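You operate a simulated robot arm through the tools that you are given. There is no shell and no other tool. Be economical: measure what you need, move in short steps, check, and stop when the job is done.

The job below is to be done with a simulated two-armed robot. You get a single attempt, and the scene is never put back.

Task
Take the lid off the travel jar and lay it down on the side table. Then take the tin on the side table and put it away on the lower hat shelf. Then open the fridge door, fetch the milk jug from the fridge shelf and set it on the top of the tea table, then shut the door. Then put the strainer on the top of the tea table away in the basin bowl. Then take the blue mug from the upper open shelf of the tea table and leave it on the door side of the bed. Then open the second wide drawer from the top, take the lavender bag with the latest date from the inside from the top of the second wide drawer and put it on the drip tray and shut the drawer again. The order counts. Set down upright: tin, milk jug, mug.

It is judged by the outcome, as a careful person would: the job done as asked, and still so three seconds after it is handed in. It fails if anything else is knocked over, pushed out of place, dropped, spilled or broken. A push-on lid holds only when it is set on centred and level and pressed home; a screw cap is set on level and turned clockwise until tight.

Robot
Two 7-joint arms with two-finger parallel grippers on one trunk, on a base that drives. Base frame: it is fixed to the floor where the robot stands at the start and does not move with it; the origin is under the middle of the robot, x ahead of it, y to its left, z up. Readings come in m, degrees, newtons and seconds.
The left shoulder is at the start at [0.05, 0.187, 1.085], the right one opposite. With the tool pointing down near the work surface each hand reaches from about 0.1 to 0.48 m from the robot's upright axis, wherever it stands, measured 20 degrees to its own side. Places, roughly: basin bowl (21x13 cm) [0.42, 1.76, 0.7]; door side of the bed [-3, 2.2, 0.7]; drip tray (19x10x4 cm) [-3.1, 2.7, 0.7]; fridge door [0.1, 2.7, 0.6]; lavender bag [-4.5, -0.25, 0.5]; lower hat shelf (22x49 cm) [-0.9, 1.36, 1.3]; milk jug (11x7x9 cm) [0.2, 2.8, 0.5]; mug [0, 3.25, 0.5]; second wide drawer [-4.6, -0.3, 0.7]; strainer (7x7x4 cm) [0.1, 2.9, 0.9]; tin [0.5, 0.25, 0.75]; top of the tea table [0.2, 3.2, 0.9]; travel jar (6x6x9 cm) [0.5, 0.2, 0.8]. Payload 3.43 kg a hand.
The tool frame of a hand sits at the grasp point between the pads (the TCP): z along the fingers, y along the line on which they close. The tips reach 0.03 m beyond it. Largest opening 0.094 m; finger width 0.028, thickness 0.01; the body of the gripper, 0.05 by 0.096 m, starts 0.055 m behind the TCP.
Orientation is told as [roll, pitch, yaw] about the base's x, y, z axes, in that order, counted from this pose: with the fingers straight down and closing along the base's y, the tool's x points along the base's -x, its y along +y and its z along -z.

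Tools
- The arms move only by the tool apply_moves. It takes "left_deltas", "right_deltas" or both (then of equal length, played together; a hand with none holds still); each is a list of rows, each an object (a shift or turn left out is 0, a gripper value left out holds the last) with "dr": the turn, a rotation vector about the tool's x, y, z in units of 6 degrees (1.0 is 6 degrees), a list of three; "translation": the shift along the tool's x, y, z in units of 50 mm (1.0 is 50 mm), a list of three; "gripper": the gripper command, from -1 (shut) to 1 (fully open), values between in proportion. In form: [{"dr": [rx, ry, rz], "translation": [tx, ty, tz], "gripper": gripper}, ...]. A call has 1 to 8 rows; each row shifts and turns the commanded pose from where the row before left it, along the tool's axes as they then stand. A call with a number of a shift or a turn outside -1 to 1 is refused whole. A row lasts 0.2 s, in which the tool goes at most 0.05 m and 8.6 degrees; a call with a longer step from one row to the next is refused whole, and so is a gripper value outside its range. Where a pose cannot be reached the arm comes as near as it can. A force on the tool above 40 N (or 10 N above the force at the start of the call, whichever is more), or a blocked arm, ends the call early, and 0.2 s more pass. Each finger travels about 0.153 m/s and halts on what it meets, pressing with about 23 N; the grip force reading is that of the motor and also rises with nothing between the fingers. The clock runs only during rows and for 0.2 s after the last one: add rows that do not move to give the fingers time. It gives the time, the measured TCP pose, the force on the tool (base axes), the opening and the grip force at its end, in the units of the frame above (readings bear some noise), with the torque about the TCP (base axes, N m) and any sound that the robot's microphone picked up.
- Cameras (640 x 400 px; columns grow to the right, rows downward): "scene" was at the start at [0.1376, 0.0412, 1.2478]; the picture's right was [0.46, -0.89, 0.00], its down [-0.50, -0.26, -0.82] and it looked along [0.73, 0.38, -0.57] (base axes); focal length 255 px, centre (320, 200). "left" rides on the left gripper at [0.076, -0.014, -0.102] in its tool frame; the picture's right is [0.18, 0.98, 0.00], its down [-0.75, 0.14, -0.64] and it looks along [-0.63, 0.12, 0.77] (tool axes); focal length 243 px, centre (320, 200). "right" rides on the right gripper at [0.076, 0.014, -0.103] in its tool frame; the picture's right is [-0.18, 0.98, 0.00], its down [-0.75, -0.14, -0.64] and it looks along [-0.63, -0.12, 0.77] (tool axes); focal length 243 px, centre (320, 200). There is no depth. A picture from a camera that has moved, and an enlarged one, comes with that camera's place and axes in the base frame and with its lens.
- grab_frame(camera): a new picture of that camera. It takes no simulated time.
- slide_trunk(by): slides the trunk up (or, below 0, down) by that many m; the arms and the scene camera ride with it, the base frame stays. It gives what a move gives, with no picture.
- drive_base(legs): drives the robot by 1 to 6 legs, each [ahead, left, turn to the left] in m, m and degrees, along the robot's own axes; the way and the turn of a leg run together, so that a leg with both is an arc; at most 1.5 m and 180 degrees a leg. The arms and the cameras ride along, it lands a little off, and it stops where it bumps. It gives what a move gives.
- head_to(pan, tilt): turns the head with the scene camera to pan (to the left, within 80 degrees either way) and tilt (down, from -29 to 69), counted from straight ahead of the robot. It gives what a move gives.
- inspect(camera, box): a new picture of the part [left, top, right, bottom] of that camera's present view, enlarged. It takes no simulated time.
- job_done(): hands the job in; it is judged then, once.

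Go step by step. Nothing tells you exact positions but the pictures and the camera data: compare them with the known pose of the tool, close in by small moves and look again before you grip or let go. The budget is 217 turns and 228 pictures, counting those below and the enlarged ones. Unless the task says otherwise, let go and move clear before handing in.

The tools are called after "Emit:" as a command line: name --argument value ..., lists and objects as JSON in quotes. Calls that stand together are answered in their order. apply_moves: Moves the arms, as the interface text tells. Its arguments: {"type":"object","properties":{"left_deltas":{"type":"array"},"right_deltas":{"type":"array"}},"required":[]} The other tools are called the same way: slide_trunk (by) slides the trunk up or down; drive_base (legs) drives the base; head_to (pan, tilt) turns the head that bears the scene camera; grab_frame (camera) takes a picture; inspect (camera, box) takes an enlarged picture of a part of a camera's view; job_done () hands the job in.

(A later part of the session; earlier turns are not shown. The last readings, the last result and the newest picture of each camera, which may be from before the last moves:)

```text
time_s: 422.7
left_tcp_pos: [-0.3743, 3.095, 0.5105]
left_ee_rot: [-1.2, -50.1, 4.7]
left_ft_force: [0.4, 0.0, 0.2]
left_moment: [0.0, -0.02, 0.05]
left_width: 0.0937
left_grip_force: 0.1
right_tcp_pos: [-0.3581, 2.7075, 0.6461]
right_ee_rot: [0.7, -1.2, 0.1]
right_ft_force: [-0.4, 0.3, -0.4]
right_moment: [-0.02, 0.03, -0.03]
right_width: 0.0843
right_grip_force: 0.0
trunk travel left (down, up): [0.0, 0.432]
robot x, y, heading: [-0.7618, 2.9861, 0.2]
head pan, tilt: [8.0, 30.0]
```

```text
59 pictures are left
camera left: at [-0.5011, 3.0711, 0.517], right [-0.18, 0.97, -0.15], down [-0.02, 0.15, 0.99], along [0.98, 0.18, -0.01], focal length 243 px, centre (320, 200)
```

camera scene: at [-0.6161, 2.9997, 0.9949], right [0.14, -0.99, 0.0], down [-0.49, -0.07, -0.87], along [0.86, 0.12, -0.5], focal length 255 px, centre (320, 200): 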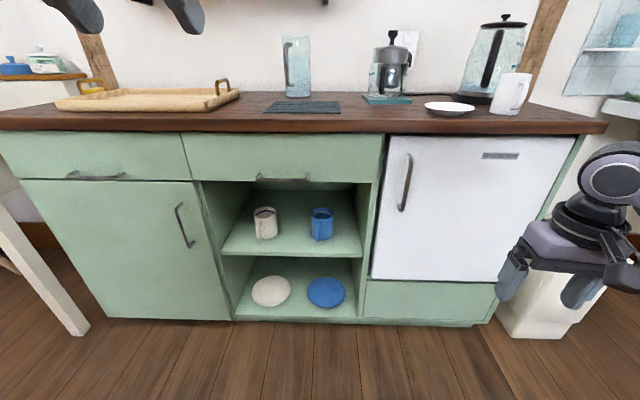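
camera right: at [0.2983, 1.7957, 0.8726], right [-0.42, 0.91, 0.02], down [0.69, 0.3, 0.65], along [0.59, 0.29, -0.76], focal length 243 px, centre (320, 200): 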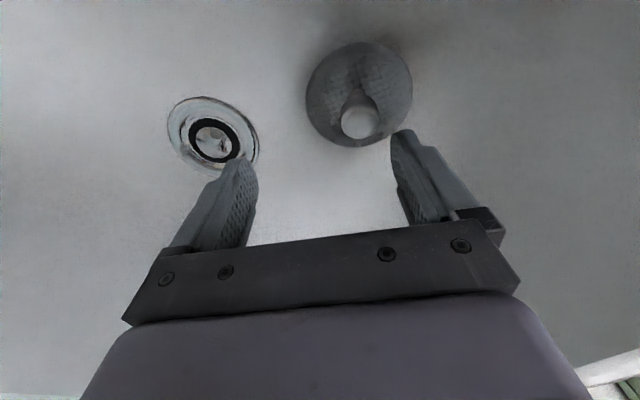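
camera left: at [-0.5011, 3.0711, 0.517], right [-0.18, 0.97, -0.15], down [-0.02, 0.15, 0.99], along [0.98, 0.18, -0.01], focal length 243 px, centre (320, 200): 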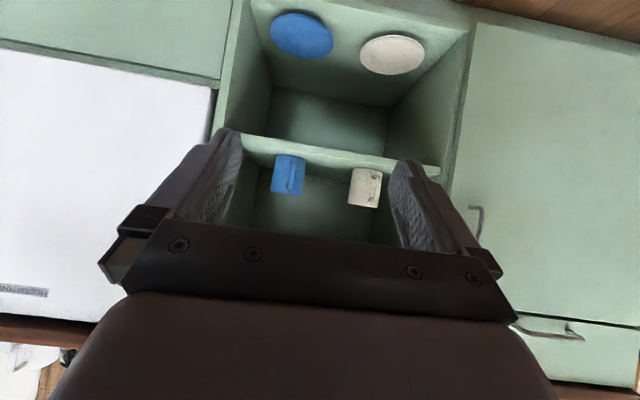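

Emit:
apply_moves --left_deltas '[{"dr": [0.6, 0, 0.5]}, {}]'

Emit:
drive_base --legs '[[0.36, 0, 0]]'

Emit:
grab_frame --camera "left"

```text
time_s: 423.3
left_tcp_pos: [-0.3738, 3.0956, 0.5111]
left_ee_rot: [-1.3, -50.1, 0.0]
left_ft_force: [0.1, 0.8, -0.3]
left_moment: [0.0, -0.02, 0.0]
left_width: 0.0939
left_grip_force: 0.0
right_tcp_pos: [-0.3565, 2.7071, 0.6458]
right_ee_rot: [0.8, -1.3, 0.1]
right_ft_force: [-0.2, -1.0, -0.7]
right_moment: [-0.03, 0.0, 0.02]
right_width: 0.0847
right_grip_force: 0.1
trunk travel left (down, up): [0.0, 0.432]
robot x, y, heading: [-0.7646, 2.984, 0.0]
head pan, tilt: [8.0, 30.0]
```

```text
time_s: 425.6
left_tcp_pos: [-0.0189, 3.0927, 0.5122]
left_ee_rot: [-1.3, -50.2, -0.4]
left_ft_force: [0.3, 0.8, 0.2]
left_moment: [-0.01, -0.01, -0.01]
left_width: 0.0942
left_grip_force: 0.1
right_tcp_pos: [-0.0051, 2.7028, 0.6466]
right_ee_rot: [0.9, -1.3, -0.6]
right_ft_force: [0.0, -0.2, 0.4]
right_moment: [0.01, 0.02, -0.01]
right_width: 0.0844
right_grip_force: 0.2
trunk travel left (down, up): [0.0, 0.432]
robot x, y, heading: [-0.4091, 2.9892, -0.3]
head pan, tilt: [8.0, 30.0]
```

```text
58 pictures are left
camera left: at [-0.1465, 3.0795, 0.5179], right [-0.09, 0.98, -0.16], down [-0.01, 0.16, 0.99], along [1.0, 0.09, -0.01], focal length 243 px, centre (320, 200)
```

left: 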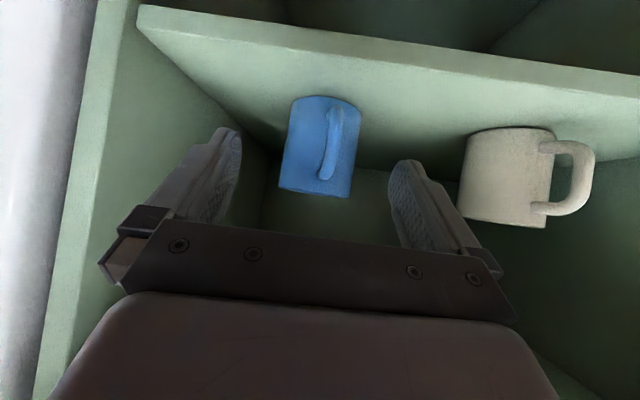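

Emit:
apply_moves --left_deltas '[{"translation": [-0.52, 0.02, 0.62]}, {"translation": [-0.52, 0.02, 0.62]}, {"translation": [-0.5, 0.0, 0.6]}, {}]'

Emit:
grab_frame --camera "left"

```text
time_s: 426.6
left_tcp_pos: [0.1018, 3.0935, 0.5088]
left_ee_rot: [-1.3, -50.1, -0.3]
left_ft_force: [0.3, 0.4, 0.1]
left_moment: [0.02, -0.02, -0.02]
left_width: 0.0941
left_grip_force: 0.0
right_tcp_pos: [-0.0051, 2.7046, 0.6464]
right_ee_rot: [1.0, -1.2, -0.5]
right_ft_force: [-0.7, -1.3, -0.4]
right_moment: [0.02, -0.01, 0.02]
right_width: 0.0849
right_grip_force: 0.0
trunk travel left (down, up): [0.0, 0.432]
robot x, y, heading: [-0.4093, 2.9892, -0.2]
head pan, tilt: [8.0, 30.0]
```

```text
57 pictures are left
camera left: at [-0.0268, 3.08, 0.5156], right [-0.09, 0.98, -0.16], down [-0.01, 0.16, 0.99], along [1.0, 0.09, -0.01], focal length 243 px, centre (320, 200)
```

left: 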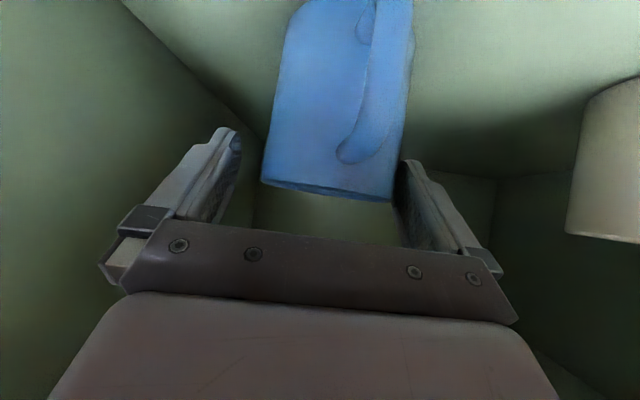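

Emit:
apply_moves --left_deltas '[{"translation": [0, 0.1, 0]}, {"translation": [0.23, 0, 0.2]}, {"translation": [0.23, 0, 0.19]}, {"translation": [0.2, 0, 0.17]}, {}]'

Emit:
grab_frame --camera "left"

```text
time_s: 427.8
left_tcp_pos: [0.1029, 3.0932, 0.469]
left_ee_rot: [-1.4, -50.3, -0.4]
left_ft_force: [-0.6, 0.0, 3.1]
left_moment: [0.01, 0.1, -0.01]
left_width: 0.0938
left_grip_force: 0.0
right_tcp_pos: [-0.0059, 2.7031, 0.6454]
right_ee_rot: [0.9, -1.3, -0.5]
right_ft_force: [-0.7, 0.0, -0.5]
right_moment: [0.03, -0.04, -0.03]
right_width: 0.0846
right_grip_force: 0.0
trunk travel left (down, up): [0.0, 0.432]
robot x, y, heading: [-0.4107, 2.984, -0.2]
head pan, tilt: [8.0, 30.0]
```

```text
56 pictures are left
camera left: at [-0.0263, 3.082, 0.4744], right [-0.09, 0.98, -0.16], down [-0.01, 0.16, 0.99], along [1.0, 0.09, -0.01], focal length 243 px, centre (320, 200)
```

left: 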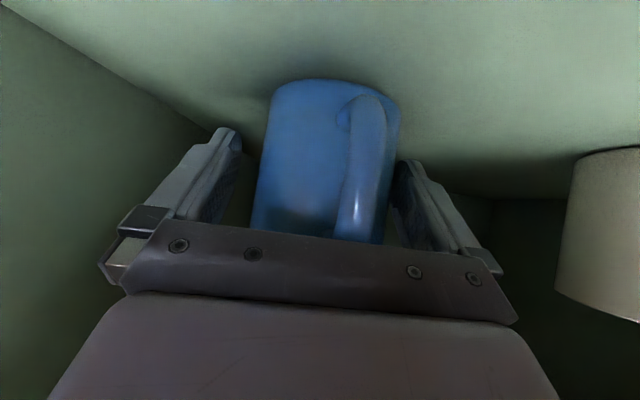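

Emit:
apply_moves --left_deltas '[{"translation": [-0.02, 0, -0.02], "gripper": 0.8}, {"gripper": 0.6}, {"gripper": -1}, {}, {}]'

Emit:
apply_moves --left_deltas '[{"translation": [-0.12, 0, -0.1]}, {"translation": [-0.15, 0, -0.13]}, {"translation": [-0.15, 0, -0.13]}, {}]'

Emit:
grab_frame --camera "left"

```text
time_s: 429.0
left_tcp_pos: [0.1019, 3.0948, 0.4689]
left_ee_rot: [-1.3, -50.2, -0.4]
left_ft_force: [-1.0, -0.4, 0.4]
left_moment: [0.05, 0.07, 0.0]
left_width: 0.0769
left_grip_force: 23.2
right_tcp_pos: [-0.0055, 2.7036, 0.6468]
right_ee_rot: [1.0, -1.2, -0.5]
right_ft_force: [-0.2, 0.4, -0.2]
right_moment: [-0.01, -0.03, -0.02]
right_width: 0.0845
right_grip_force: 0.1
trunk travel left (down, up): [0.0, 0.432]
robot x, y, heading: [-0.4098, 2.9849, -0.2]
head pan, tilt: [8.0, 30.0]
```

```text
time_s: 430.0
left_tcp_pos: [0.1016, 3.0955, 0.4971]
left_ee_rot: [-1.2, -50.1, -0.4]
left_ft_force: [0.6, -0.4, -3.0]
left_moment: [0.0, 0.04, 0.02]
left_width: 0.0771
left_grip_force: 23.1
right_tcp_pos: [-0.0042, 2.7043, 0.6455]
right_ee_rot: [0.9, -1.1, -0.5]
right_ft_force: [-0.6, 0.5, -0.6]
right_moment: [-0.01, -0.03, 0.0]
right_width: 0.0847
right_grip_force: 0.0
trunk travel left (down, up): [0.0, 0.432]
robot x, y, heading: [-0.4107, 2.9816, 0.0]
head pan, tilt: [8.0, 30.0]
```

```text
55 pictures are left
camera left: at [-0.0267, 3.0836, 0.5034], right [-0.09, 0.98, -0.16], down [-0.01, 0.16, 0.99], along [1.0, 0.09, -0.01], focal length 243 px, centre (320, 200)
```

left: 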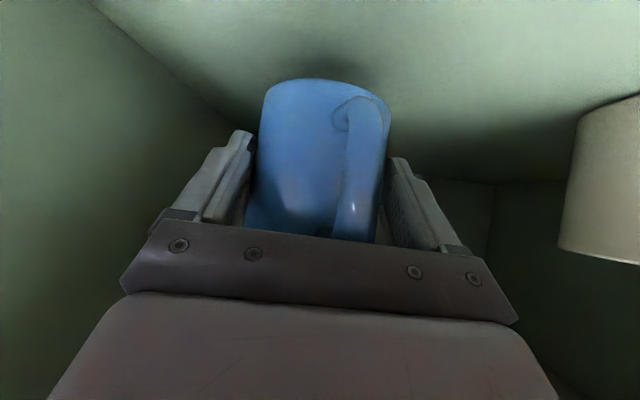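

Mug is held. Back out, raise the trunk, and drive to the bed's door side.

Emit:
drive_base --legs '[[-0.45, 0, 0], [0, 0, -154], [1.2, 0, 0], [0, 0, -26]]'

Emit:
slide_trunk --by 0.36

Emit:
head_to --pan 0 --tilt 35

Emit:
grab_frame --camera "scene"

```text
time_s: 446.2
left_tcp_pos: [-2.4865, 2.4325, 0.4977]
left_ee_rot: [-1.3, -50.0, 177.2]
left_ft_force: [0.7, 0.6, -3.6]
left_moment: [0.04, -0.02, -0.04]
left_width: 0.0772
left_grip_force: 22.5
right_tcp_pos: [-2.3642, 2.8197, 0.6472]
right_ee_rot: [0.9, -1.2, 177.2]
right_ft_force: [-0.5, -0.2, -0.9]
right_moment: [0.01, 0.01, 0.0]
right_width: 0.0847
right_grip_force: 0.2
trunk travel left (down, up): [0.0, 0.432]
robot x, y, heading: [-1.9731, 2.5201, 177.4]
head pan, tilt: [8.0, 30.0]
```

```text
time_s: 449.7
left_tcp_pos: [-2.4872, 2.4318, 0.8575]
left_ee_rot: [-1.3, -50.1, 177.3]
left_ft_force: [-0.3, 0.1, -2.5]
left_moment: [0.01, -0.05, 0.0]
left_width: 0.0771
left_grip_force: 22.8
right_tcp_pos: [-2.3647, 2.8199, 1.0063]
right_ee_rot: [1.0, -1.2, 177.2]
right_ft_force: [-0.3, 1.2, 0.2]
right_moment: [-0.02, -0.01, 0.04]
right_width: 0.0846
right_grip_force: 0.0
trunk travel left (down, up): [-0.36, 0.072]
robot x, y, heading: [-1.9739, 2.5219, 177.4]
head pan, tilt: [8.0, 30.0]
```

```text
time_s: 450.4
left_tcp_pos: [-2.4867, 2.4308, 0.8575]
left_ee_rot: [-1.2, -50.1, 177.3]
left_ft_force: [1.1, 0.1, -1.9]
left_moment: [0.0, -0.06, 0.02]
left_width: 0.0769
left_grip_force: 22.9
right_tcp_pos: [-2.3647, 2.8202, 1.0055]
right_ee_rot: [0.9, -1.2, 177.1]
right_ft_force: [0.6, -0.3, -0.2]
right_moment: [-0.01, 0.01, 0.02]
right_width: 0.0847
right_grip_force: 0.0
trunk travel left (down, up): [-0.36, 0.072]
robot x, y, heading: [-1.9692, 2.5204, 177.3]
head pan, tilt: [0.0, 35.0]
```

```text
54 pictures are left
camera scene: at [-2.1177, 2.5291, 1.3071], right [0.04, 1.0, 0.0], down [0.57, -0.03, -0.82], along [-0.82, 0.04, -0.57], focal length 255 px, centre (320, 200)
```

scene: 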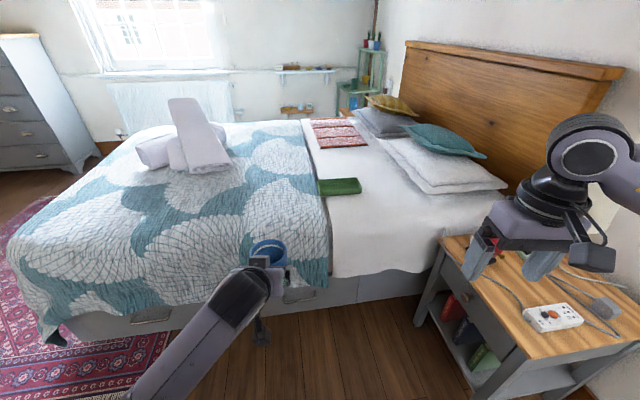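

The bed, with the green drip tray on it, is ahead. I'll set the mug on the near (door) side around (-2.93, 2.25); move up to it.

Emit:
drive_base --legs '[[0.42, 0.17, 0]]'

Emit:
grab_frame --camera "left"

Emit:
grab_frame --camera "scene"

```text
time_s: 453.1
left_tcp_pos: [-2.9086, 2.2744, 0.8567]
left_ee_rot: [-1.3, -50.0, 177.6]
left_ft_force: [0.2, -0.7, -2.0]
left_moment: [0.03, -0.03, -0.02]
left_width: 0.0769
left_grip_force: 22.9
right_tcp_pos: [-2.7887, 2.6632, 1.0057]
right_ee_rot: [1.0, -1.1, 177.5]
right_ft_force: [0.3, -1.0, -0.3]
right_moment: [-0.01, -0.02, 0.0]
right_width: 0.0846
right_grip_force: 0.0
trunk travel left (down, up): [-0.36, 0.072]
robot x, y, heading: [-2.3955, 2.3689, 177.7]
head pan, tilt: [0.0, 35.0]
```

```text
53 pictures are left
camera left: at [-2.7813, 2.2805, 0.863], right [0.06, -0.99, -0.16], down [0.0, -0.16, 0.99], along [-1.0, -0.06, -0.01], focal length 243 px, centre (320, 200)
```

left: 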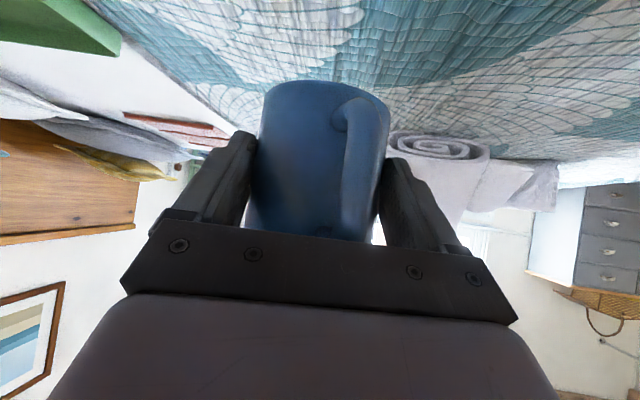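

```text
52 pictures are left
camera scene: at [-2.5396, 2.3741, 1.307], right [0.04, 1.0, 0.0], down [0.57, -0.02, -0.82], along [-0.82, 0.03, -0.57], focal length 255 px, centre (320, 200)
```

scene: 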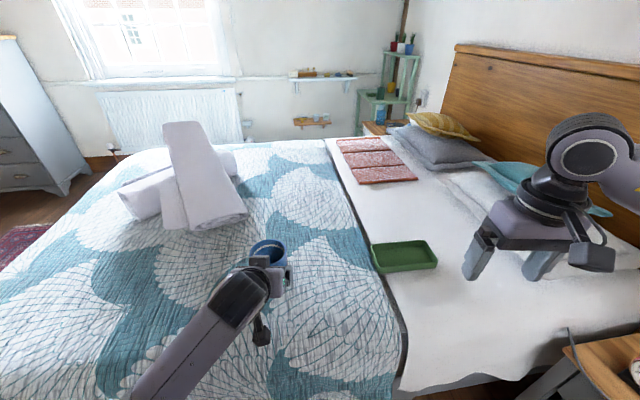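

Emit:
apply_moves --left_deltas '[{"translation": [0.51, 0, 0.43]}, {"translation": [0.51, 0, 0.43]}, {"translation": [0.45, 0, 0.38]}, {}]'

Emit:
apply_moves --left_deltas '[{"translation": [0.06, 0, 0.05]}, {"translation": [0.06, 0, 0.05]}, {"translation": [0.06, 0, 0.05]}, {}]'

Emit:
apply_moves --left_deltas '[{"translation": [0.05, 0, 0.042]}, {"translation": [0.05, 0, 0.042]}, {"translation": [0.05, 0, 0.042]}, {}]'

```text
time_s: 454.1
left_tcp_pos: [-2.9084, 2.2757, 0.7622]
left_ee_rot: [-1.3, -50.1, 177.5]
left_ft_force: [-1.0, 0.5, -3.0]
left_moment: [0.02, -0.04, 0.0]
left_width: 0.0771
left_grip_force: 22.8
right_tcp_pos: [-2.7876, 2.6629, 1.0057]
right_ee_rot: [0.9, -1.2, 177.4]
right_ft_force: [0.0, 0.4, -0.4]
right_moment: [-0.03, 0.03, -0.02]
right_width: 0.0847
right_grip_force: 0.1
trunk travel left (down, up): [-0.36, 0.072]
robot x, y, heading: [-2.3911, 2.3676, 177.8]
head pan, tilt: [0.0, 35.0]
```

```text
time_s: 455.1
left_tcp_pos: [-2.91, 2.276, 0.7491]
left_ee_rot: [-1.3, -50.1, 177.6]
left_ft_force: [-0.2, -0.9, -2.3]
left_moment: [-0.02, -0.05, -0.02]
left_width: 0.0771
left_grip_force: 22.7
right_tcp_pos: [-2.7886, 2.6626, 1.0061]
right_ee_rot: [0.9, -1.3, 177.5]
right_ft_force: [0.7, -0.1, 1.1]
right_moment: [0.03, 0.01, -0.02]
right_width: 0.0843
right_grip_force: 0.1
trunk travel left (down, up): [-0.36, 0.072]
robot x, y, heading: [-2.3929, 2.3684, 177.7]
head pan, tilt: [0.0, 35.0]
```

```text
time_s: 456.1
left_tcp_pos: [-2.9091, 2.2774, 0.7389]
left_ee_rot: [-1.2, -50.1, 177.6]
left_ft_force: [0.2, 0.2, -2.8]
left_moment: [0.01, -0.08, 0.01]
left_width: 0.0771
left_grip_force: 23.2
right_tcp_pos: [-2.7875, 2.6631, 1.0065]
right_ee_rot: [0.8, -1.2, 177.4]
right_ft_force: [-0.5, 0.1, -0.3]
right_moment: [0.01, -0.01, 0.02]
right_width: 0.0847
right_grip_force: 0.1
trunk travel left (down, up): [-0.36, 0.072]
robot x, y, heading: [-2.396, 2.3666, 177.7]
head pan, tilt: [0.0, 35.0]
```

Emit:
apply_moves --left_deltas '[{"translation": [0.04, 0, 0.033]}, {"translation": [0.04, 0, 0.033]}, {"translation": [0.04, 0, 0.033]}, {"translation": [0.04, 0, 0.033]}, {}]'

Emit:
grab_frame --camera "left"

```text
time_s: 457.3
left_tcp_pos: [-2.9092, 2.276, 0.7318]
left_ee_rot: [-1.1, -50.4, 177.5]
left_ft_force: [2.2, -1.3, 9.3]
left_moment: [-0.41, -0.14, 0.06]
left_width: 0.0768
left_grip_force: 23.3
right_tcp_pos: [-2.7874, 2.6633, 1.0066]
right_ee_rot: [0.9, -1.3, 177.5]
right_ft_force: [-0.2, -0.7, 1.0]
right_moment: [0.0, -0.01, 0.0]
right_width: 0.0845
right_grip_force: 0.1
trunk travel left (down, up): [-0.36, 0.072]
robot x, y, heading: [-2.3908, 2.3645, 177.5]
head pan, tilt: [0.0, 35.0]
```

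```text
51 pictures are left
camera left: at [-2.7815, 2.2824, 0.7366], right [0.06, -0.99, -0.16], down [0.01, -0.16, 0.99], along [-1.0, -0.06, 0.0], focal length 243 px, centre (320, 200)
```

left: 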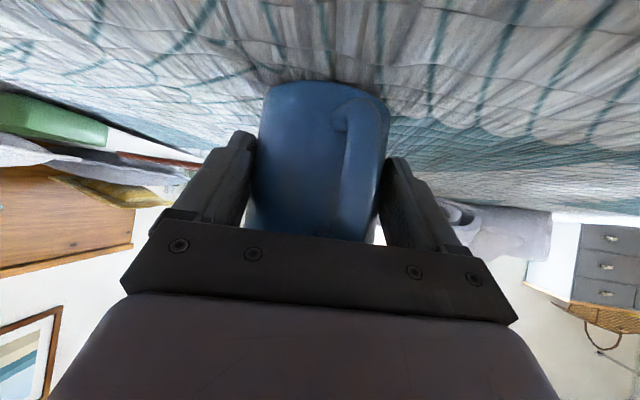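

Emit:
apply_moves --left_deltas '[{"translation": [-0.015, 0, -0.013]}, {"gripper": 0.8}, {"gripper": 1}, {"gripper": 1}, {"translation": [-0.3, 0, -0.26]}, {"translation": [-0.45, 0, -0.38]}, {"translation": [-0.45, 0, -0.38]}, {}]'

Emit:
grab_frame --camera "left"

```text
time_s: 459.1
left_tcp_pos: [-2.9101, 2.258, 0.8041]
left_ee_rot: [2.6, -49.8, 175.0]
left_ft_force: [-0.5, 0.5, -0.2]
left_moment: [0.02, -0.02, 0.0]
left_width: 0.0939
left_grip_force: 0.1
right_tcp_pos: [-2.7876, 2.6619, 1.0063]
right_ee_rot: [0.9, -1.2, 177.5]
right_ft_force: [0.0, 1.1, 0.7]
right_moment: [-0.06, 0.0, 0.01]
right_width: 0.0846
right_grip_force: 0.0
trunk travel left (down, up): [-0.36, 0.072]
robot x, y, heading: [-2.3938, 2.3683, 177.4]
head pan, tilt: [0.0, 35.0]
```

```text
50 pictures are left
camera left: at [-2.7824, 2.2647, 0.8097], right [0.06, -0.99, -0.11], down [0.0, -0.11, 0.99], along [-1.0, -0.06, -0.01], focal length 243 px, centre (320, 200)
```

left: 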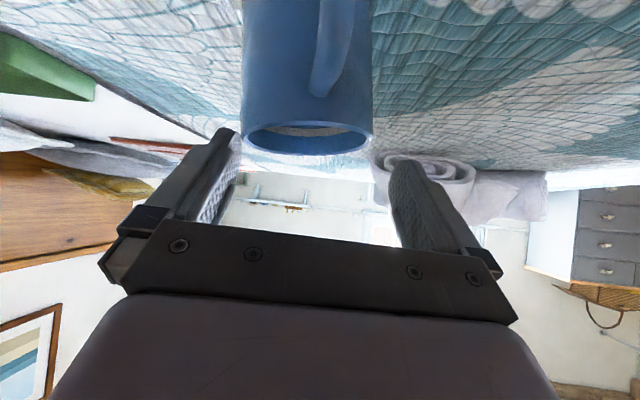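

The mug stands on the bed. I'll rise further and back away, then head for the drawers.

Emit:
apply_moves --left_deltas '[{"translation": [-0.5, 0, -0.42]}, {"translation": [-0.6, 0, -0.5]}, {}]'

Emit:
drive_base --legs '[[-0.35, 0, 0]]'

Emit:
head_to --pan 35 --tilt 25

Emit:
grab_frame --camera "scene"

```text
time_s: 460.1
left_tcp_pos: [-2.9123, 2.2437, 0.8701]
left_ee_rot: [6.6, -50.0, 172.5]
left_ft_force: [-0.3, -0.3, -0.2]
left_moment: [0.0, 0.0, -0.04]
left_width: 0.0941
left_grip_force: 0.2
right_tcp_pos: [-2.7877, 2.6624, 1.0066]
right_ee_rot: [1.0, -1.2, 177.6]
right_ft_force: [0.2, -0.4, 1.0]
right_moment: [-0.04, 0.02, -0.03]
right_width: 0.0845
right_grip_force: 0.0
trunk travel left (down, up): [-0.36, 0.072]
robot x, y, heading: [-2.3935, 2.3693, 177.8]
head pan, tilt: [0.0, 35.0]
stopped in row 3 (left hand): the arm was blocked; the commanded pose is now the measured one
```

```text
time_s: 462.4
left_tcp_pos: [-2.5594, 2.2287, 0.8715]
left_ee_rot: [6.6, -49.9, 172.7]
left_ft_force: [0.0, 0.8, -0.3]
left_moment: [0.07, 0.02, 0.0]
left_width: 0.0941
left_grip_force: 0.1
right_tcp_pos: [-2.4372, 2.6494, 1.0057]
right_ee_rot: [0.9, -1.4, 177.7]
right_ft_force: [-0.1, -0.4, -0.5]
right_moment: [0.0, 0.0, 0.03]
right_width: 0.0847
right_grip_force: 0.1
trunk travel left (down, up): [-0.36, 0.072]
robot x, y, heading: [-2.0455, 2.3548, 178.0]
head pan, tilt: [0.0, 35.0]
```

```text
time_s: 463.4
left_tcp_pos: [-2.5595, 2.2288, 0.8716]
left_ee_rot: [6.6, -49.8, 172.5]
left_ft_force: [-0.1, 0.5, 0.2]
left_moment: [-0.03, -0.02, 0.03]
left_width: 0.0942
left_grip_force: 0.0
right_tcp_pos: [-2.4363, 2.6483, 1.0057]
right_ee_rot: [0.8, -1.2, 177.7]
right_ft_force: [0.4, -0.2, -1.2]
right_moment: [0.0, -0.01, 0.01]
right_width: 0.0849
right_grip_force: 0.1
trunk travel left (down, up): [-0.36, 0.072]
robot x, y, heading: [-2.0415, 2.3565, 178.2]
head pan, tilt: [35.0, 25.0]
```

```text
49 pictures are left
camera scene: at [-2.1772, 2.3072, 1.3229], right [-0.54, 0.84, 0.0], down [0.36, 0.23, -0.91], along [-0.76, -0.49, -0.42], focal length 255 px, centre (320, 200)
```

scene: 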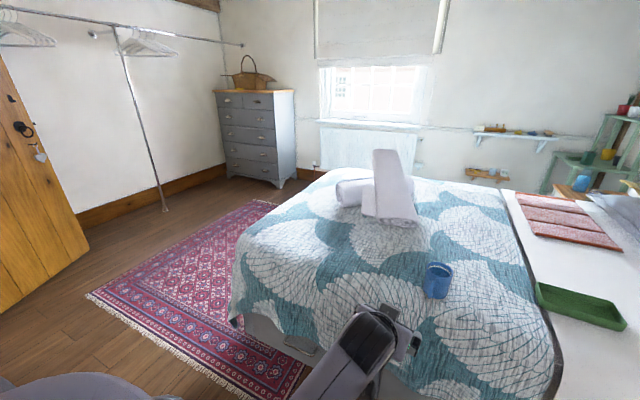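

The mug stands on the bed. The grey chest of drawers is in the far corner, front facing +x near (-4.5, -0.3). I'll drive there around the foot of the bed.

Emit:
drive_base --legs '[[0, 0, 91], [0, -0.3, 0], [1.2, 0, 0], [0.5, 0, 0], [0, 0, -90], [1.2, 0, 0]]'

Emit:
head_to --pan 25 --tilt 20

Emit:
grab_frame --camera "scene"

```text
time_s: 488.1
left_tcp_pos: [-4.0932, 0.5865, 0.8705]
left_ee_rot: [6.5, -49.9, 172.9]
left_ft_force: [0.3, 0.3, 0.0]
left_moment: [0.02, 0.0, -0.02]
left_width: 0.0941
left_grip_force: 0.1
right_tcp_pos: [-3.9742, 1.007, 1.0065]
right_ee_rot: [0.9, -1.2, 178.1]
right_ft_force: [0.0, -0.3, 0.3]
right_moment: [-0.02, 0.02, -0.01]
right_width: 0.0846
right_grip_force: 0.1
trunk travel left (down, up): [-0.36, 0.072]
robot x, y, heading: [-3.5762, 0.715, 178.3]
head pan, tilt: [35.0, 25.0]
```

```text
time_s: 488.9
left_tcp_pos: [-4.0935, 0.5858, 0.8705]
left_ee_rot: [6.7, -49.9, 172.9]
left_ft_force: [-0.1, -0.2, 0.1]
left_moment: [0.05, 0.0, 0.01]
left_width: 0.0942
left_grip_force: 0.1
right_tcp_pos: [-3.9731, 1.0065, 1.006]
right_ee_rot: [0.9, -1.2, 178.1]
right_ft_force: [0.5, -0.3, -0.5]
right_moment: [0.0, 0.02, 0.01]
right_width: 0.0849
right_grip_force: 0.1
trunk travel left (down, up): [-0.36, 0.072]
robot x, y, heading: [-3.5794, 0.7137, 178.1]
head pan, tilt: [25.0, 20.0]
```

```text
48 pictures are left
camera scene: at [-3.7203, 0.6808, 1.3309], right [-0.39, 0.92, 0.0], down [0.31, 0.13, -0.94], along [-0.86, -0.37, -0.34], focal length 255 px, centre (320, 200)
```

scene: 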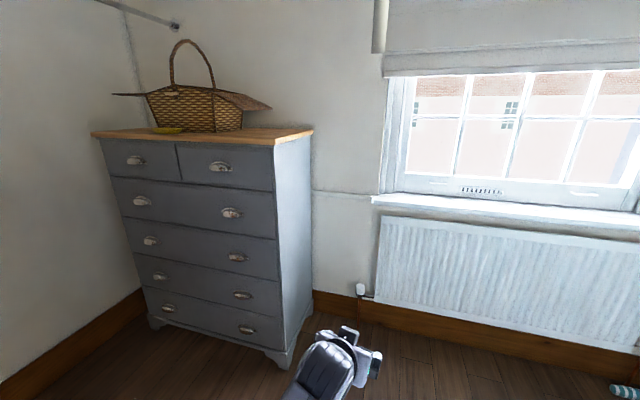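

The second wide drawer is the third row (two cup handles). I'll come closer to see the handles.

Emit:
drive_base --legs '[[0.17, 0, 0], [0, 1.0, 1.5]]'

Emit:
slide_trunk --by -0.25

Emit:
head_to --pan 0 --tilt 28

Emit:
grab_frame --camera "scene"

```text
time_s: 499.0
left_tcp_pos: [-4.2985, -0.4074, 0.8715]
left_ee_rot: [6.6, -49.9, 173.0]
left_ft_force: [-0.3, -0.5, -0.5]
left_moment: [-0.01, -0.03, -0.03]
left_width: 0.0939
left_grip_force: 0.0
right_tcp_pos: [-4.1776, 0.0137, 1.0066]
right_ee_rot: [0.8, -1.1, 178.0]
right_ft_force: [-0.3, -0.4, -0.7]
right_moment: [0.02, 0.01, 0.0]
right_width: 0.0845
right_grip_force: 0.1
trunk travel left (down, up): [-0.36, 0.072]
robot x, y, heading: [-3.7816, -0.2789, 178.4]
head pan, tilt: [25.0, 20.0]
```

```text
time_s: 501.6
left_tcp_pos: [-4.2987, -0.4071, 0.6204]
left_ee_rot: [6.6, -49.9, 173.0]
left_ft_force: [-0.6, -1.1, 0.8]
left_moment: [0.0, 0.01, -0.01]
left_width: 0.094
left_grip_force: 0.1
right_tcp_pos: [-4.1782, 0.0143, 0.7569]
right_ee_rot: [1.0, -1.2, 178.1]
right_ft_force: [1.4, 0.2, 0.7]
right_moment: [-0.03, -0.02, -0.01]
right_width: 0.0847
right_grip_force: 0.0
trunk travel left (down, up): [-0.11, 0.322]
robot x, y, heading: [-3.7803, -0.2752, 178.3]
head pan, tilt: [25.0, 20.0]
```

```text
time_s: 502.5
left_tcp_pos: [-4.2986, -0.4077, 0.6202]
left_ee_rot: [6.6, -49.9, 173.0]
left_ft_force: [0.3, 0.7, -0.5]
left_moment: [-0.01, -0.02, 0.01]
left_width: 0.094
left_grip_force: 0.0
right_tcp_pos: [-4.1779, 0.014, 0.7563]
right_ee_rot: [1.0, -1.2, 178.0]
right_ft_force: [-0.3, -0.1, -0.2]
right_moment: [0.0, 0.0, 0.02]
right_width: 0.0843
right_grip_force: 0.1
trunk travel left (down, up): [-0.11, 0.322]
robot x, y, heading: [-3.7813, -0.2783, 178.1]
head pan, tilt: [0.0, 28.0]
```

```text
47 pictures are left
camera scene: at [-3.9302, -0.273, 1.0681], right [0.03, 1.0, 0.0], down [0.47, -0.01, -0.88], along [-0.88, 0.03, -0.47], focal length 255 px, centre (320, 200)
```

scene: 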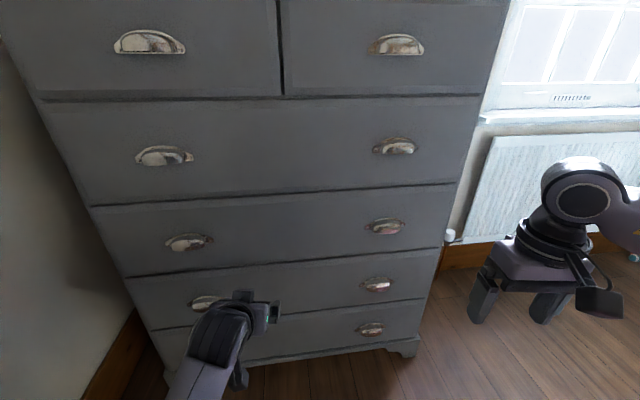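

Emit:
inspect --camera "scene" --box '[340, 190, 440, 260]'

```text
5.71 times, centred on (390, 225) of scene
camera zoom: at [-3.9302, -0.273, 1.0681], right [0.03, 1.0, 0.0], down [0.47, -0.01, -0.88], along [-0.88, 0.03, -0.47], focal length 1455 px, centre (-80, 57)
```

zoom: 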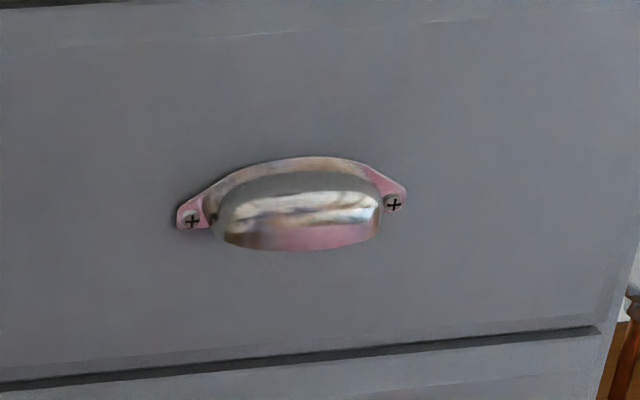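

Handle positions (two views): right ≈(-4.50, -0.07, 0.68), left ≈(-4.44, -0.57, 0.685), so the front is turned about 7.5°. I'll square up to it and prepare the left hand: horizontal, rolled 90°, so it can pinch the left cup pull top-and-bottom.

Emit:
drive_base --legs '[[0, 0, 9.3]]'

Emit:
apply_moves --left_deltas '[{"dr": [1, 0, 0]}, {"dr": [0, -1, 0]}, {"dr": [0, -1, 0]}, {"dr": [0, -1, 0]}, {"dr": [0, -1, 0]}, {"dr": [0, -1, 0]}, {"dr": [0, -1, 0]}, {"dr": [0, -1, 0]}]'

Emit:
apply_moves --left_deltas '[{"dr": [0, 0, 1]}, {"dr": [0, 0, 1]}, {"dr": [0, 0, 1]}, {"dr": [0, 0, 1]}, {"dr": [0, 0, 1]}, {"dr": [0, 0, 1]}, {"dr": [0, 0, 1]}, {"dr": [0, 0, 1]}]'

Emit:
apply_moves --left_deltas '[{"dr": [0, 0, 1]}, {"dr": [0, 0, 1]}, {"dr": [0, 0, 1]}, {"dr": [0, 0, 1]}, {"dr": [0, 0, 1]}, {"dr": [0, 0, 1]}, {"dr": [0, 0, 1]}]'

Emit:
grab_frame --camera "scene"

Emit:
grab_frame --camera "left"

```text
time_s: 503.6
left_tcp_pos: [-4.2708, -0.4892, 0.6208]
left_ee_rot: [6.6, -49.9, -177.9]
left_ft_force: [-0.6, -0.1, 0.1]
left_moment: [0.0, -0.01, 0.0]
left_width: 0.0938
left_grip_force: 0.1
right_tcp_pos: [-4.2198, -0.0532, 0.7569]
right_ee_rot: [0.8, -1.3, -172.8]
right_ft_force: [-0.2, -0.8, 0.7]
right_moment: [-0.06, 0.03, 0.02]
right_width: 0.0846
right_grip_force: 0.1
trunk travel left (down, up): [-0.11, 0.322]
robot x, y, heading: [-3.778, -0.2781, -172.3]
head pan, tilt: [0.0, 28.0]
```

```text
time_s: 505.6
left_tcp_pos: [-4.2711, -0.5204, 0.618]
left_ee_rot: [107.9, -82.1, 74.5]
left_ft_force: [-1.5, -0.5, -1.1]
left_moment: [0.01, -0.01, 0.01]
left_width: 0.094
left_grip_force: 0.2
right_tcp_pos: [-4.2192, -0.0523, 0.7555]
right_ee_rot: [0.9, -1.3, -172.8]
right_ft_force: [0.0, 0.1, 0.0]
right_moment: [0.01, 0.01, -0.01]
right_width: 0.0845
right_grip_force: 0.1
trunk travel left (down, up): [-0.11, 0.322]
robot x, y, heading: [-3.7844, -0.2803, -172.7]
head pan, tilt: [0.0, 28.0]
stopped in row 8 (left hand): the arm was blocked; the commanded pose is now the measured one
```

```text
time_s: 507.4
left_tcp_pos: [-4.2715, -0.5205, 0.6194]
left_ee_rot: [92.9, -34.4, 90.5]
left_ft_force: [0.9, -0.8, -0.2]
left_moment: [0.01, 0.01, 0.02]
left_width: 0.0941
left_grip_force: 0.0
right_tcp_pos: [-4.2189, -0.0532, 0.7565]
right_ee_rot: [0.9, -1.2, -172.8]
right_ft_force: [0.0, -0.2, 0.1]
right_moment: [0.02, 0.0, -0.01]
right_width: 0.0847
right_grip_force: 0.1
trunk travel left (down, up): [-0.11, 0.322]
robot x, y, heading: [-3.7791, -0.2798, -172.4]
head pan, tilt: [0.0, 28.0]
```

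```text
time_s: 508.9
left_tcp_pos: [-4.2694, -0.5212, 0.6186]
left_ee_rot: [92.5, 7.5, 92.4]
left_ft_force: [0.0, 0.3, -0.2]
left_moment: [0.01, -0.02, 0.04]
left_width: 0.0943
left_grip_force: 0.1
right_tcp_pos: [-4.2194, -0.0523, 0.7543]
right_ee_rot: [0.8, -1.2, -172.9]
right_ft_force: [0.6, 0.2, -0.7]
right_moment: [-0.03, 0.01, 0.01]
right_width: 0.0847
right_grip_force: 0.1
trunk travel left (down, up): [-0.11, 0.322]
robot x, y, heading: [-3.7802, -0.2771, -172.6]
head pan, tilt: [0.0, 28.0]
```

```text
45 pictures are left
camera scene: at [-3.929, -0.2967, 1.0681], right [-0.13, 0.99, 0.0], down [0.47, 0.06, -0.88], along [-0.88, -0.11, -0.47], focal length 255 px, centre (320, 200)
```

scene: 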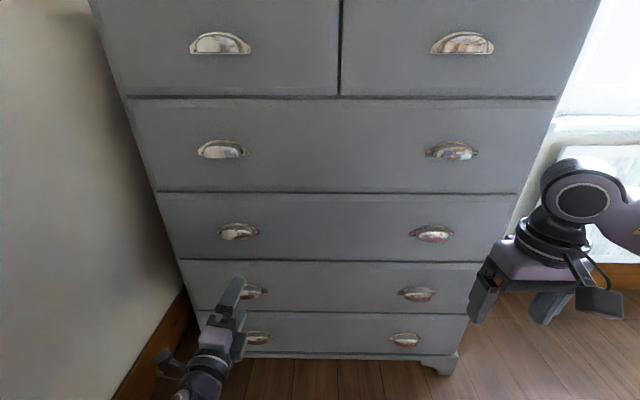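

```text
44 pictures are left
camera left: at [-4.1671, -0.5946, 0.6087], right [0.04, -0.05, 1.0], down [0.61, 0.79, 0.01], along [-0.79, 0.61, 0.07], focal length 243 px, centre (320, 200)
```

left: 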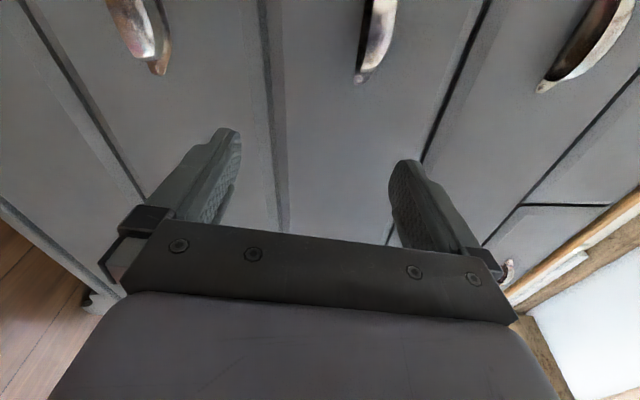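

The left hand is horizontal with a vertical closing axis; the second wide drawer's left cup is at about (-4.43, -0.577, 0.67). I'll tilt the fingers up ~18°, move in front of it, and check.

Emit:
drive_base --legs '[[0.09, 0, 0]]'

Emit:
apply_moves --left_deltas '[{"dr": [-1, 0, 0]}, {"dr": [-1, 0, 0]}, {"dr": [-1, 0, 0]}, {"translation": [0.45, 0.45, 0]}, {"translation": [0.43, 0.45, 0]}, {}]'

Emit:
grab_frame --camera "left"

Emit:
inspect --camera "scene" --box '[160, 180, 320, 300]'

```text
time_s: 510.1
left_tcp_pos: [-4.3602, -0.5327, 0.6186]
left_ee_rot: [92.4, 7.5, 92.5]
left_ft_force: [-0.1, 0.1, -0.3]
left_moment: [-0.03, -0.03, 0.03]
left_width: 0.094
left_grip_force: 0.1
right_tcp_pos: [-4.3094, -0.0651, 0.7554]
right_ee_rot: [0.9, -1.3, -172.7]
right_ft_force: [-0.4, 0.9, 0.7]
right_moment: [-0.01, 0.03, 0.02]
right_width: 0.0847
right_grip_force: 0.1
trunk travel left (down, up): [-0.11, 0.322]
robot x, y, heading: [-3.8711, -0.2904, -172.6]
head pan, tilt: [0.0, 28.0]
```

```text
time_s: 510.6
left_tcp_pos: [-4.3463, -0.5829, 0.5973]
left_ee_rot: [99.3, 19.8, 90.2]
left_ft_force: [0.2, 0.6, 0.2]
left_moment: [0.01, -0.02, 0.01]
left_width: 0.0942
left_grip_force: 0.0
right_tcp_pos: [-4.309, -0.0652, 0.7552]
right_ee_rot: [0.8, -1.2, -172.6]
right_ft_force: [-0.2, 0.9, 0.2]
right_moment: [-0.02, -0.02, -0.02]
right_width: 0.0847
right_grip_force: 0.0
trunk travel left (down, up): [-0.11, 0.322]
robot x, y, heading: [-3.8689, -0.2896, -172.3]
head pan, tilt: [0.0, 28.0]
stopped in row 2 (left hand): the arm was blocked; the commanded pose is now the measured one
```

```text
43 pictures are left
camera left: at [-4.248, -0.665, 0.5918], right [0.16, 0.16, 0.97], down [0.65, 0.72, -0.22], along [-0.74, 0.67, 0.01], focal length 243 px, centre (320, 200)
```

left: 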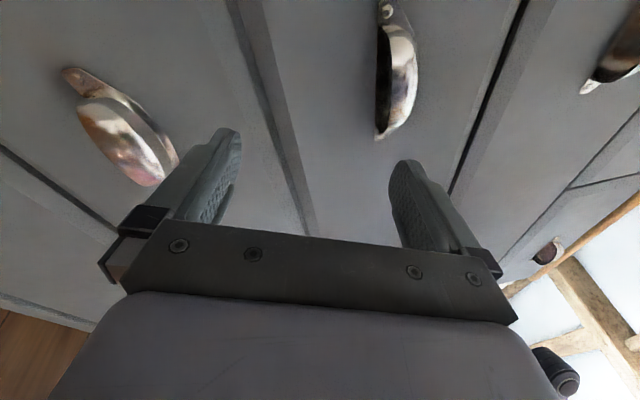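

```text
3.33 times, centred on (240, 240) of scene
camera zoom: at [-4.0179, -0.3085, 1.0681], right [-0.13, 0.99, 0.0], down [0.47, 0.06, -0.88], along [-0.88, -0.11, -0.47], focal length 849 px, centre (587, 67)
```

zoom: 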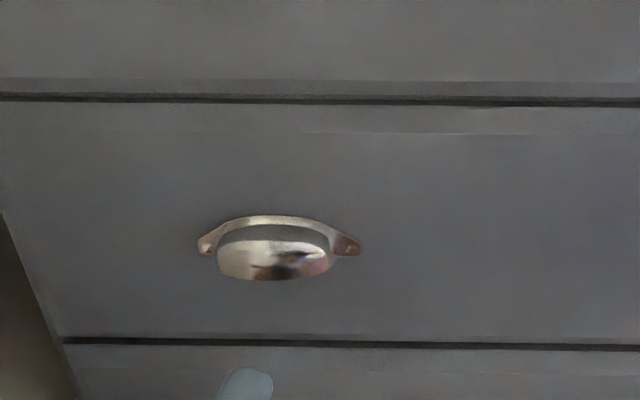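

Blocked a little early, but nearly placed. I'll level the roll, and use the trunk to raise to handle height.

Emit:
apply_moves --left_deltas '[{"dr": [0, 0, -1]}, {"dr": [0, 0, -1]}, {"dr": [0, 0, -1]}, {}]'

Emit:
slide_trunk --by 0.065

Emit:
grab_frame --camera "left"

```text
time_s: 511.6
left_tcp_pos: [-4.347, -0.5819, 0.5968]
left_ee_rot: [98.7, 2.0, 87.3]
left_ft_force: [0.3, 0.3, 0.9]
left_moment: [0.0, -0.02, -0.06]
left_width: 0.0941
left_grip_force: 0.0
right_tcp_pos: [-4.3088, -0.0659, 0.756]
right_ee_rot: [0.9, -1.3, -172.8]
right_ft_force: [-0.2, 0.3, -0.6]
right_moment: [0.0, -0.03, 0.01]
right_width: 0.0843
right_grip_force: 0.1
trunk travel left (down, up): [-0.11, 0.322]
robot x, y, heading: [-3.8721, -0.2888, -172.6]
head pan, tilt: [0.0, 28.0]
```

```text
time_s: 512.7
left_tcp_pos: [-4.346, -0.5823, 0.6619]
left_ee_rot: [98.8, 2.2, 87.4]
left_ft_force: [0.1, 0.0, -0.2]
left_moment: [-0.02, 0.0, -0.01]
left_width: 0.0941
left_grip_force: 0.1
right_tcp_pos: [-4.3081, -0.0652, 0.8215]
right_ee_rot: [0.9, -1.2, -172.6]
right_ft_force: [0.0, -0.7, -0.2]
right_moment: [0.02, 0.02, 0.01]
right_width: 0.0848
right_grip_force: 0.1
trunk travel left (down, up): [-0.175, 0.257]
robot x, y, heading: [-3.8672, -0.2926, -172.5]
head pan, tilt: [0.0, 28.0]
```

```text
41 pictures are left
camera left: at [-4.2514, -0.6654, 0.6329], right [0.14, -0.16, 0.98], down [0.69, 0.72, 0.01], along [-0.71, 0.67, 0.21], focal length 243 px, centre (320, 200)
```

left: 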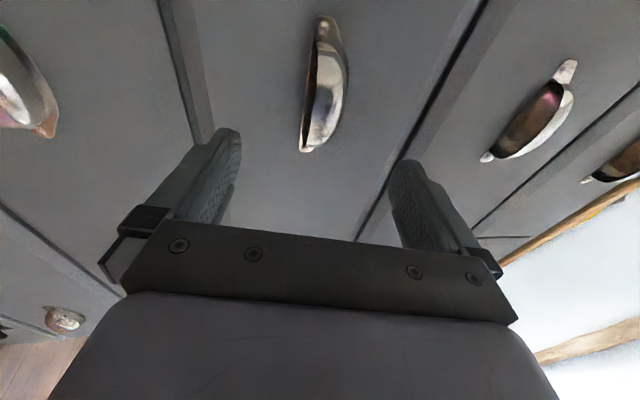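

Emit:
drive_base --legs '[[0.08, 0, 0]]'

Emit:
apply_moves --left_deltas '[{"translation": [0, 0.1, 0.15]}, {"translation": [0, 0, 0.1]}, {}]'

Emit:
grab_frame --camera "left"

```text
time_s: 513.8
left_tcp_pos: [-4.4188, -0.5919, 0.6594]
left_ee_rot: [98.7, 2.0, 87.2]
left_ft_force: [5.4, 0.8, 3.0]
left_moment: [-0.05, -0.2, 0.05]
left_width: 0.0917
left_grip_force: 0.0
right_tcp_pos: [-4.3841, -0.0767, 0.8213]
right_ee_rot: [1.0, -1.2, -172.7]
right_ft_force: [0.5, 0.3, -0.8]
right_moment: [0.0, 0.02, 0.04]
right_width: 0.0846
right_grip_force: 0.0
trunk travel left (down, up): [-0.175, 0.257]
robot x, y, heading: [-3.9453, -0.3001, -172.4]
head pan, tilt: [0.0, 28.0]
stopped in leg 1: the force on the tool passed its limit at 68 N (the readings are from after the stop); the commanded pose is now the measured one
```

```text
time_s: 514.2
left_tcp_pos: [-4.4199, -0.5926, 0.6582]
left_ee_rot: [97.9, 1.9, 87.3]
left_ft_force: [13.5, 2.1, 4.7]
left_moment: [0.0, -0.45, 0.12]
left_width: 0.0899
left_grip_force: 0.0
right_tcp_pos: [-4.3824, -0.0758, 0.8207]
right_ee_rot: [0.9, -1.2, -172.5]
right_ft_force: [-0.1, 0.4, 0.6]
right_moment: [0.04, 0.01, 0.01]
right_width: 0.0847
right_grip_force: 0.1
trunk travel left (down, up): [-0.175, 0.257]
robot x, y, heading: [-3.9443, -0.3033, -172.0]
head pan, tilt: [0.0, 28.0]
stopped in row 2 (left hand): the force on the tool passed its limit at 48 N (the readings are from after the stop); the commanded pose is now the measured one
```

```text
40 pictures are left
camera left: at [-4.3246, -0.675, 0.6317], right [0.13, -0.16, 0.98], down [0.69, 0.72, 0.03], along [-0.71, 0.67, 0.2], focal length 243 px, centre (320, 200)
```

left: 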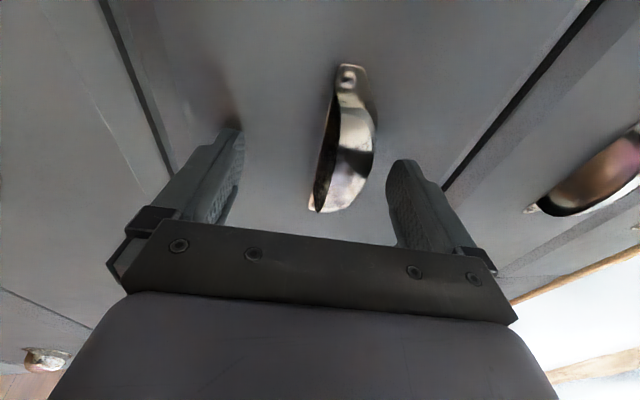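

The fingertips touch the drawer face with the cup between them. Back off slightly and close on the cup.

Emit:
apply_moves --left_deltas '[{"translation": [0, 0, -0.05]}, {"gripper": 0.2}, {"gripper": -0.4}, {"gripper": -1}, {}, {}]'

Emit:
grab_frame --camera "left"

```text
time_s: 515.1
left_tcp_pos: [-4.4179, -0.5913, 0.6795]
left_ee_rot: [100.8, 1.9, 86.9]
left_ft_force: [19.9, -1.7, 30.9]
left_moment: [0.57, 0.86, -0.77]
left_width: 0.0279
left_grip_force: 22.4
right_tcp_pos: [-4.3822, -0.0767, 0.822]
right_ee_rot: [1.1, -1.4, -172.4]
right_ft_force: [0.0, 0.1, 0.7]
right_moment: [-0.02, -0.04, -0.02]
right_width: 0.0844
right_grip_force: 0.0
trunk travel left (down, up): [-0.175, 0.257]
robot x, y, heading: [-3.9433, -0.3013, -172.3]
head pan, tilt: [0.0, 28.0]
stopped in row 4 (left hand): the force on the tool passed its limit at 44 N (the readings are from after the stop); the commanded pose is now the measured one
```

```text
39 pictures are left
camera left: at [-4.3251, -0.6752, 0.6468], right [0.17, -0.16, 0.97], down [0.7, 0.72, -0.01], along [-0.7, 0.68, 0.24], focal length 243 px, centre (320, 200)
```

left: 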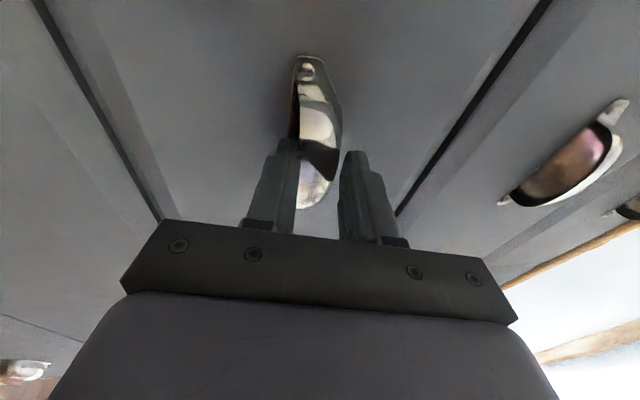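

Pinched on the cup (28 mm). Try pulling back gently with the base.

Emit:
drive_base --legs '[[-0.06, 0, 0]]'

Emit:
inspect --camera "scene" --box '[120, 120, 560, 340]'

```text
time_s: 516.1
left_tcp_pos: [-4.3588, -0.5849, 0.6799]
left_ee_rot: [100.7, 2.0, 87.2]
left_ft_force: [8.3, -12.8, 36.9]
left_moment: [1.44, 0.83, -0.3]
left_width: 0.0278
left_grip_force: 45.0
right_tcp_pos: [-4.3219, -0.0681, 0.8219]
right_ee_rot: [0.9, -1.4, -172.4]
right_ft_force: [-0.3, 0.1, -0.1]
right_moment: [-0.02, 0.01, -0.02]
right_width: 0.0846
right_grip_force: 0.0
trunk travel left (down, up): [-0.175, 0.257]
robot x, y, heading: [-3.8885, -0.2921, -172.2]
head pan, tilt: [0.0, 28.0]
```

```text
1.45 times, centred on (340, 230) of scene
camera zoom: at [-4.0304, -0.3103, 1.1337], right [-0.13, 0.99, 0.0], down [0.46, 0.06, -0.88], along [-0.88, -0.12, -0.47], focal length 370 px, centre (291, 156)
```

zoom: 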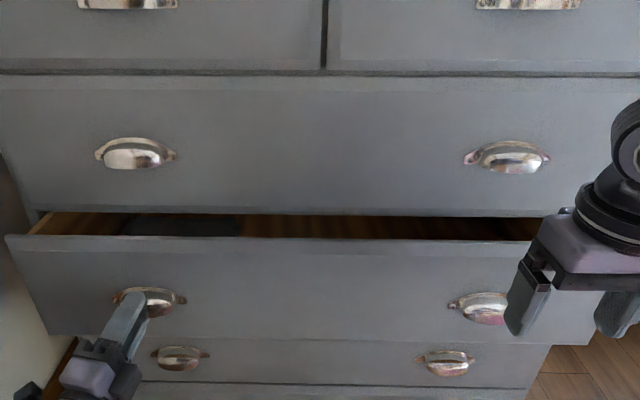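

The drawer slides. Pull it out further.

Emit:
drive_base --legs '[[-0.19, 0, 0]]'

Emit:
head_to --pan 0 --tilt 42

Emit:
grab_frame --camera "scene"

```text
time_s: 517.6
left_tcp_pos: [-4.1723, -0.564, 0.6776]
left_ee_rot: [100.7, 1.8, 87.5]
left_ft_force: [8.5, -17.5, 17.0]
left_moment: [1.47, 0.48, -0.01]
left_width: 0.028
left_grip_force: 45.5
right_tcp_pos: [-4.1382, -0.0454, 0.8225]
right_ee_rot: [1.0, -1.4, -172.3]
right_ft_force: [-0.6, 0.4, 0.0]
right_moment: [0.0, 0.01, 0.0]
right_width: 0.0844
right_grip_force: 0.1
trunk travel left (down, up): [-0.175, 0.257]
robot x, y, heading: [-3.7014, -0.2645, -172.3]
head pan, tilt: [0.0, 28.0]
```

```text
time_s: 518.4
left_tcp_pos: [-4.1736, -0.5643, 0.6792]
left_ee_rot: [100.5, 1.7, 87.6]
left_ft_force: [4.6, -1.5, 4.8]
left_moment: [1.36, 0.43, -0.46]
left_width: 0.0278
left_grip_force: 45.1
right_tcp_pos: [-4.1393, -0.0441, 0.8206]
right_ee_rot: [0.9, -1.2, -172.3]
right_ft_force: [0.2, 0.3, 0.2]
right_moment: [-0.02, -0.01, 0.03]
right_width: 0.0846
right_grip_force: 0.1
trunk travel left (down, up): [-0.175, 0.257]
robot x, y, heading: [-3.7013, -0.2677, -172.1]
head pan, tilt: [0.0, 42.0]
```

```text
37 pictures are left
camera scene: at [-3.839, -0.2856, 1.1118], right [-0.13, 0.99, 0.0], down [0.66, 0.09, -0.74], along [-0.74, -0.1, -0.67], focal length 255 px, centre (320, 200)
```

scene: 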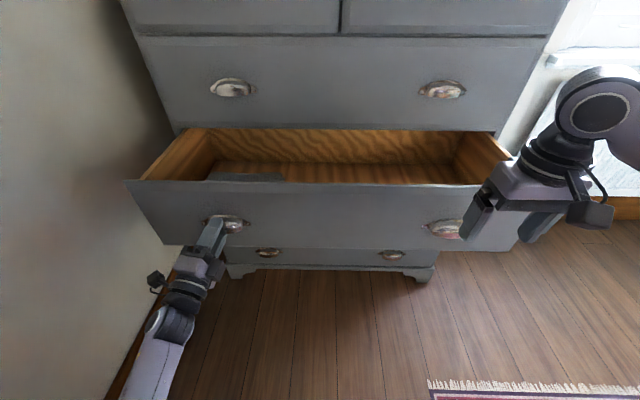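

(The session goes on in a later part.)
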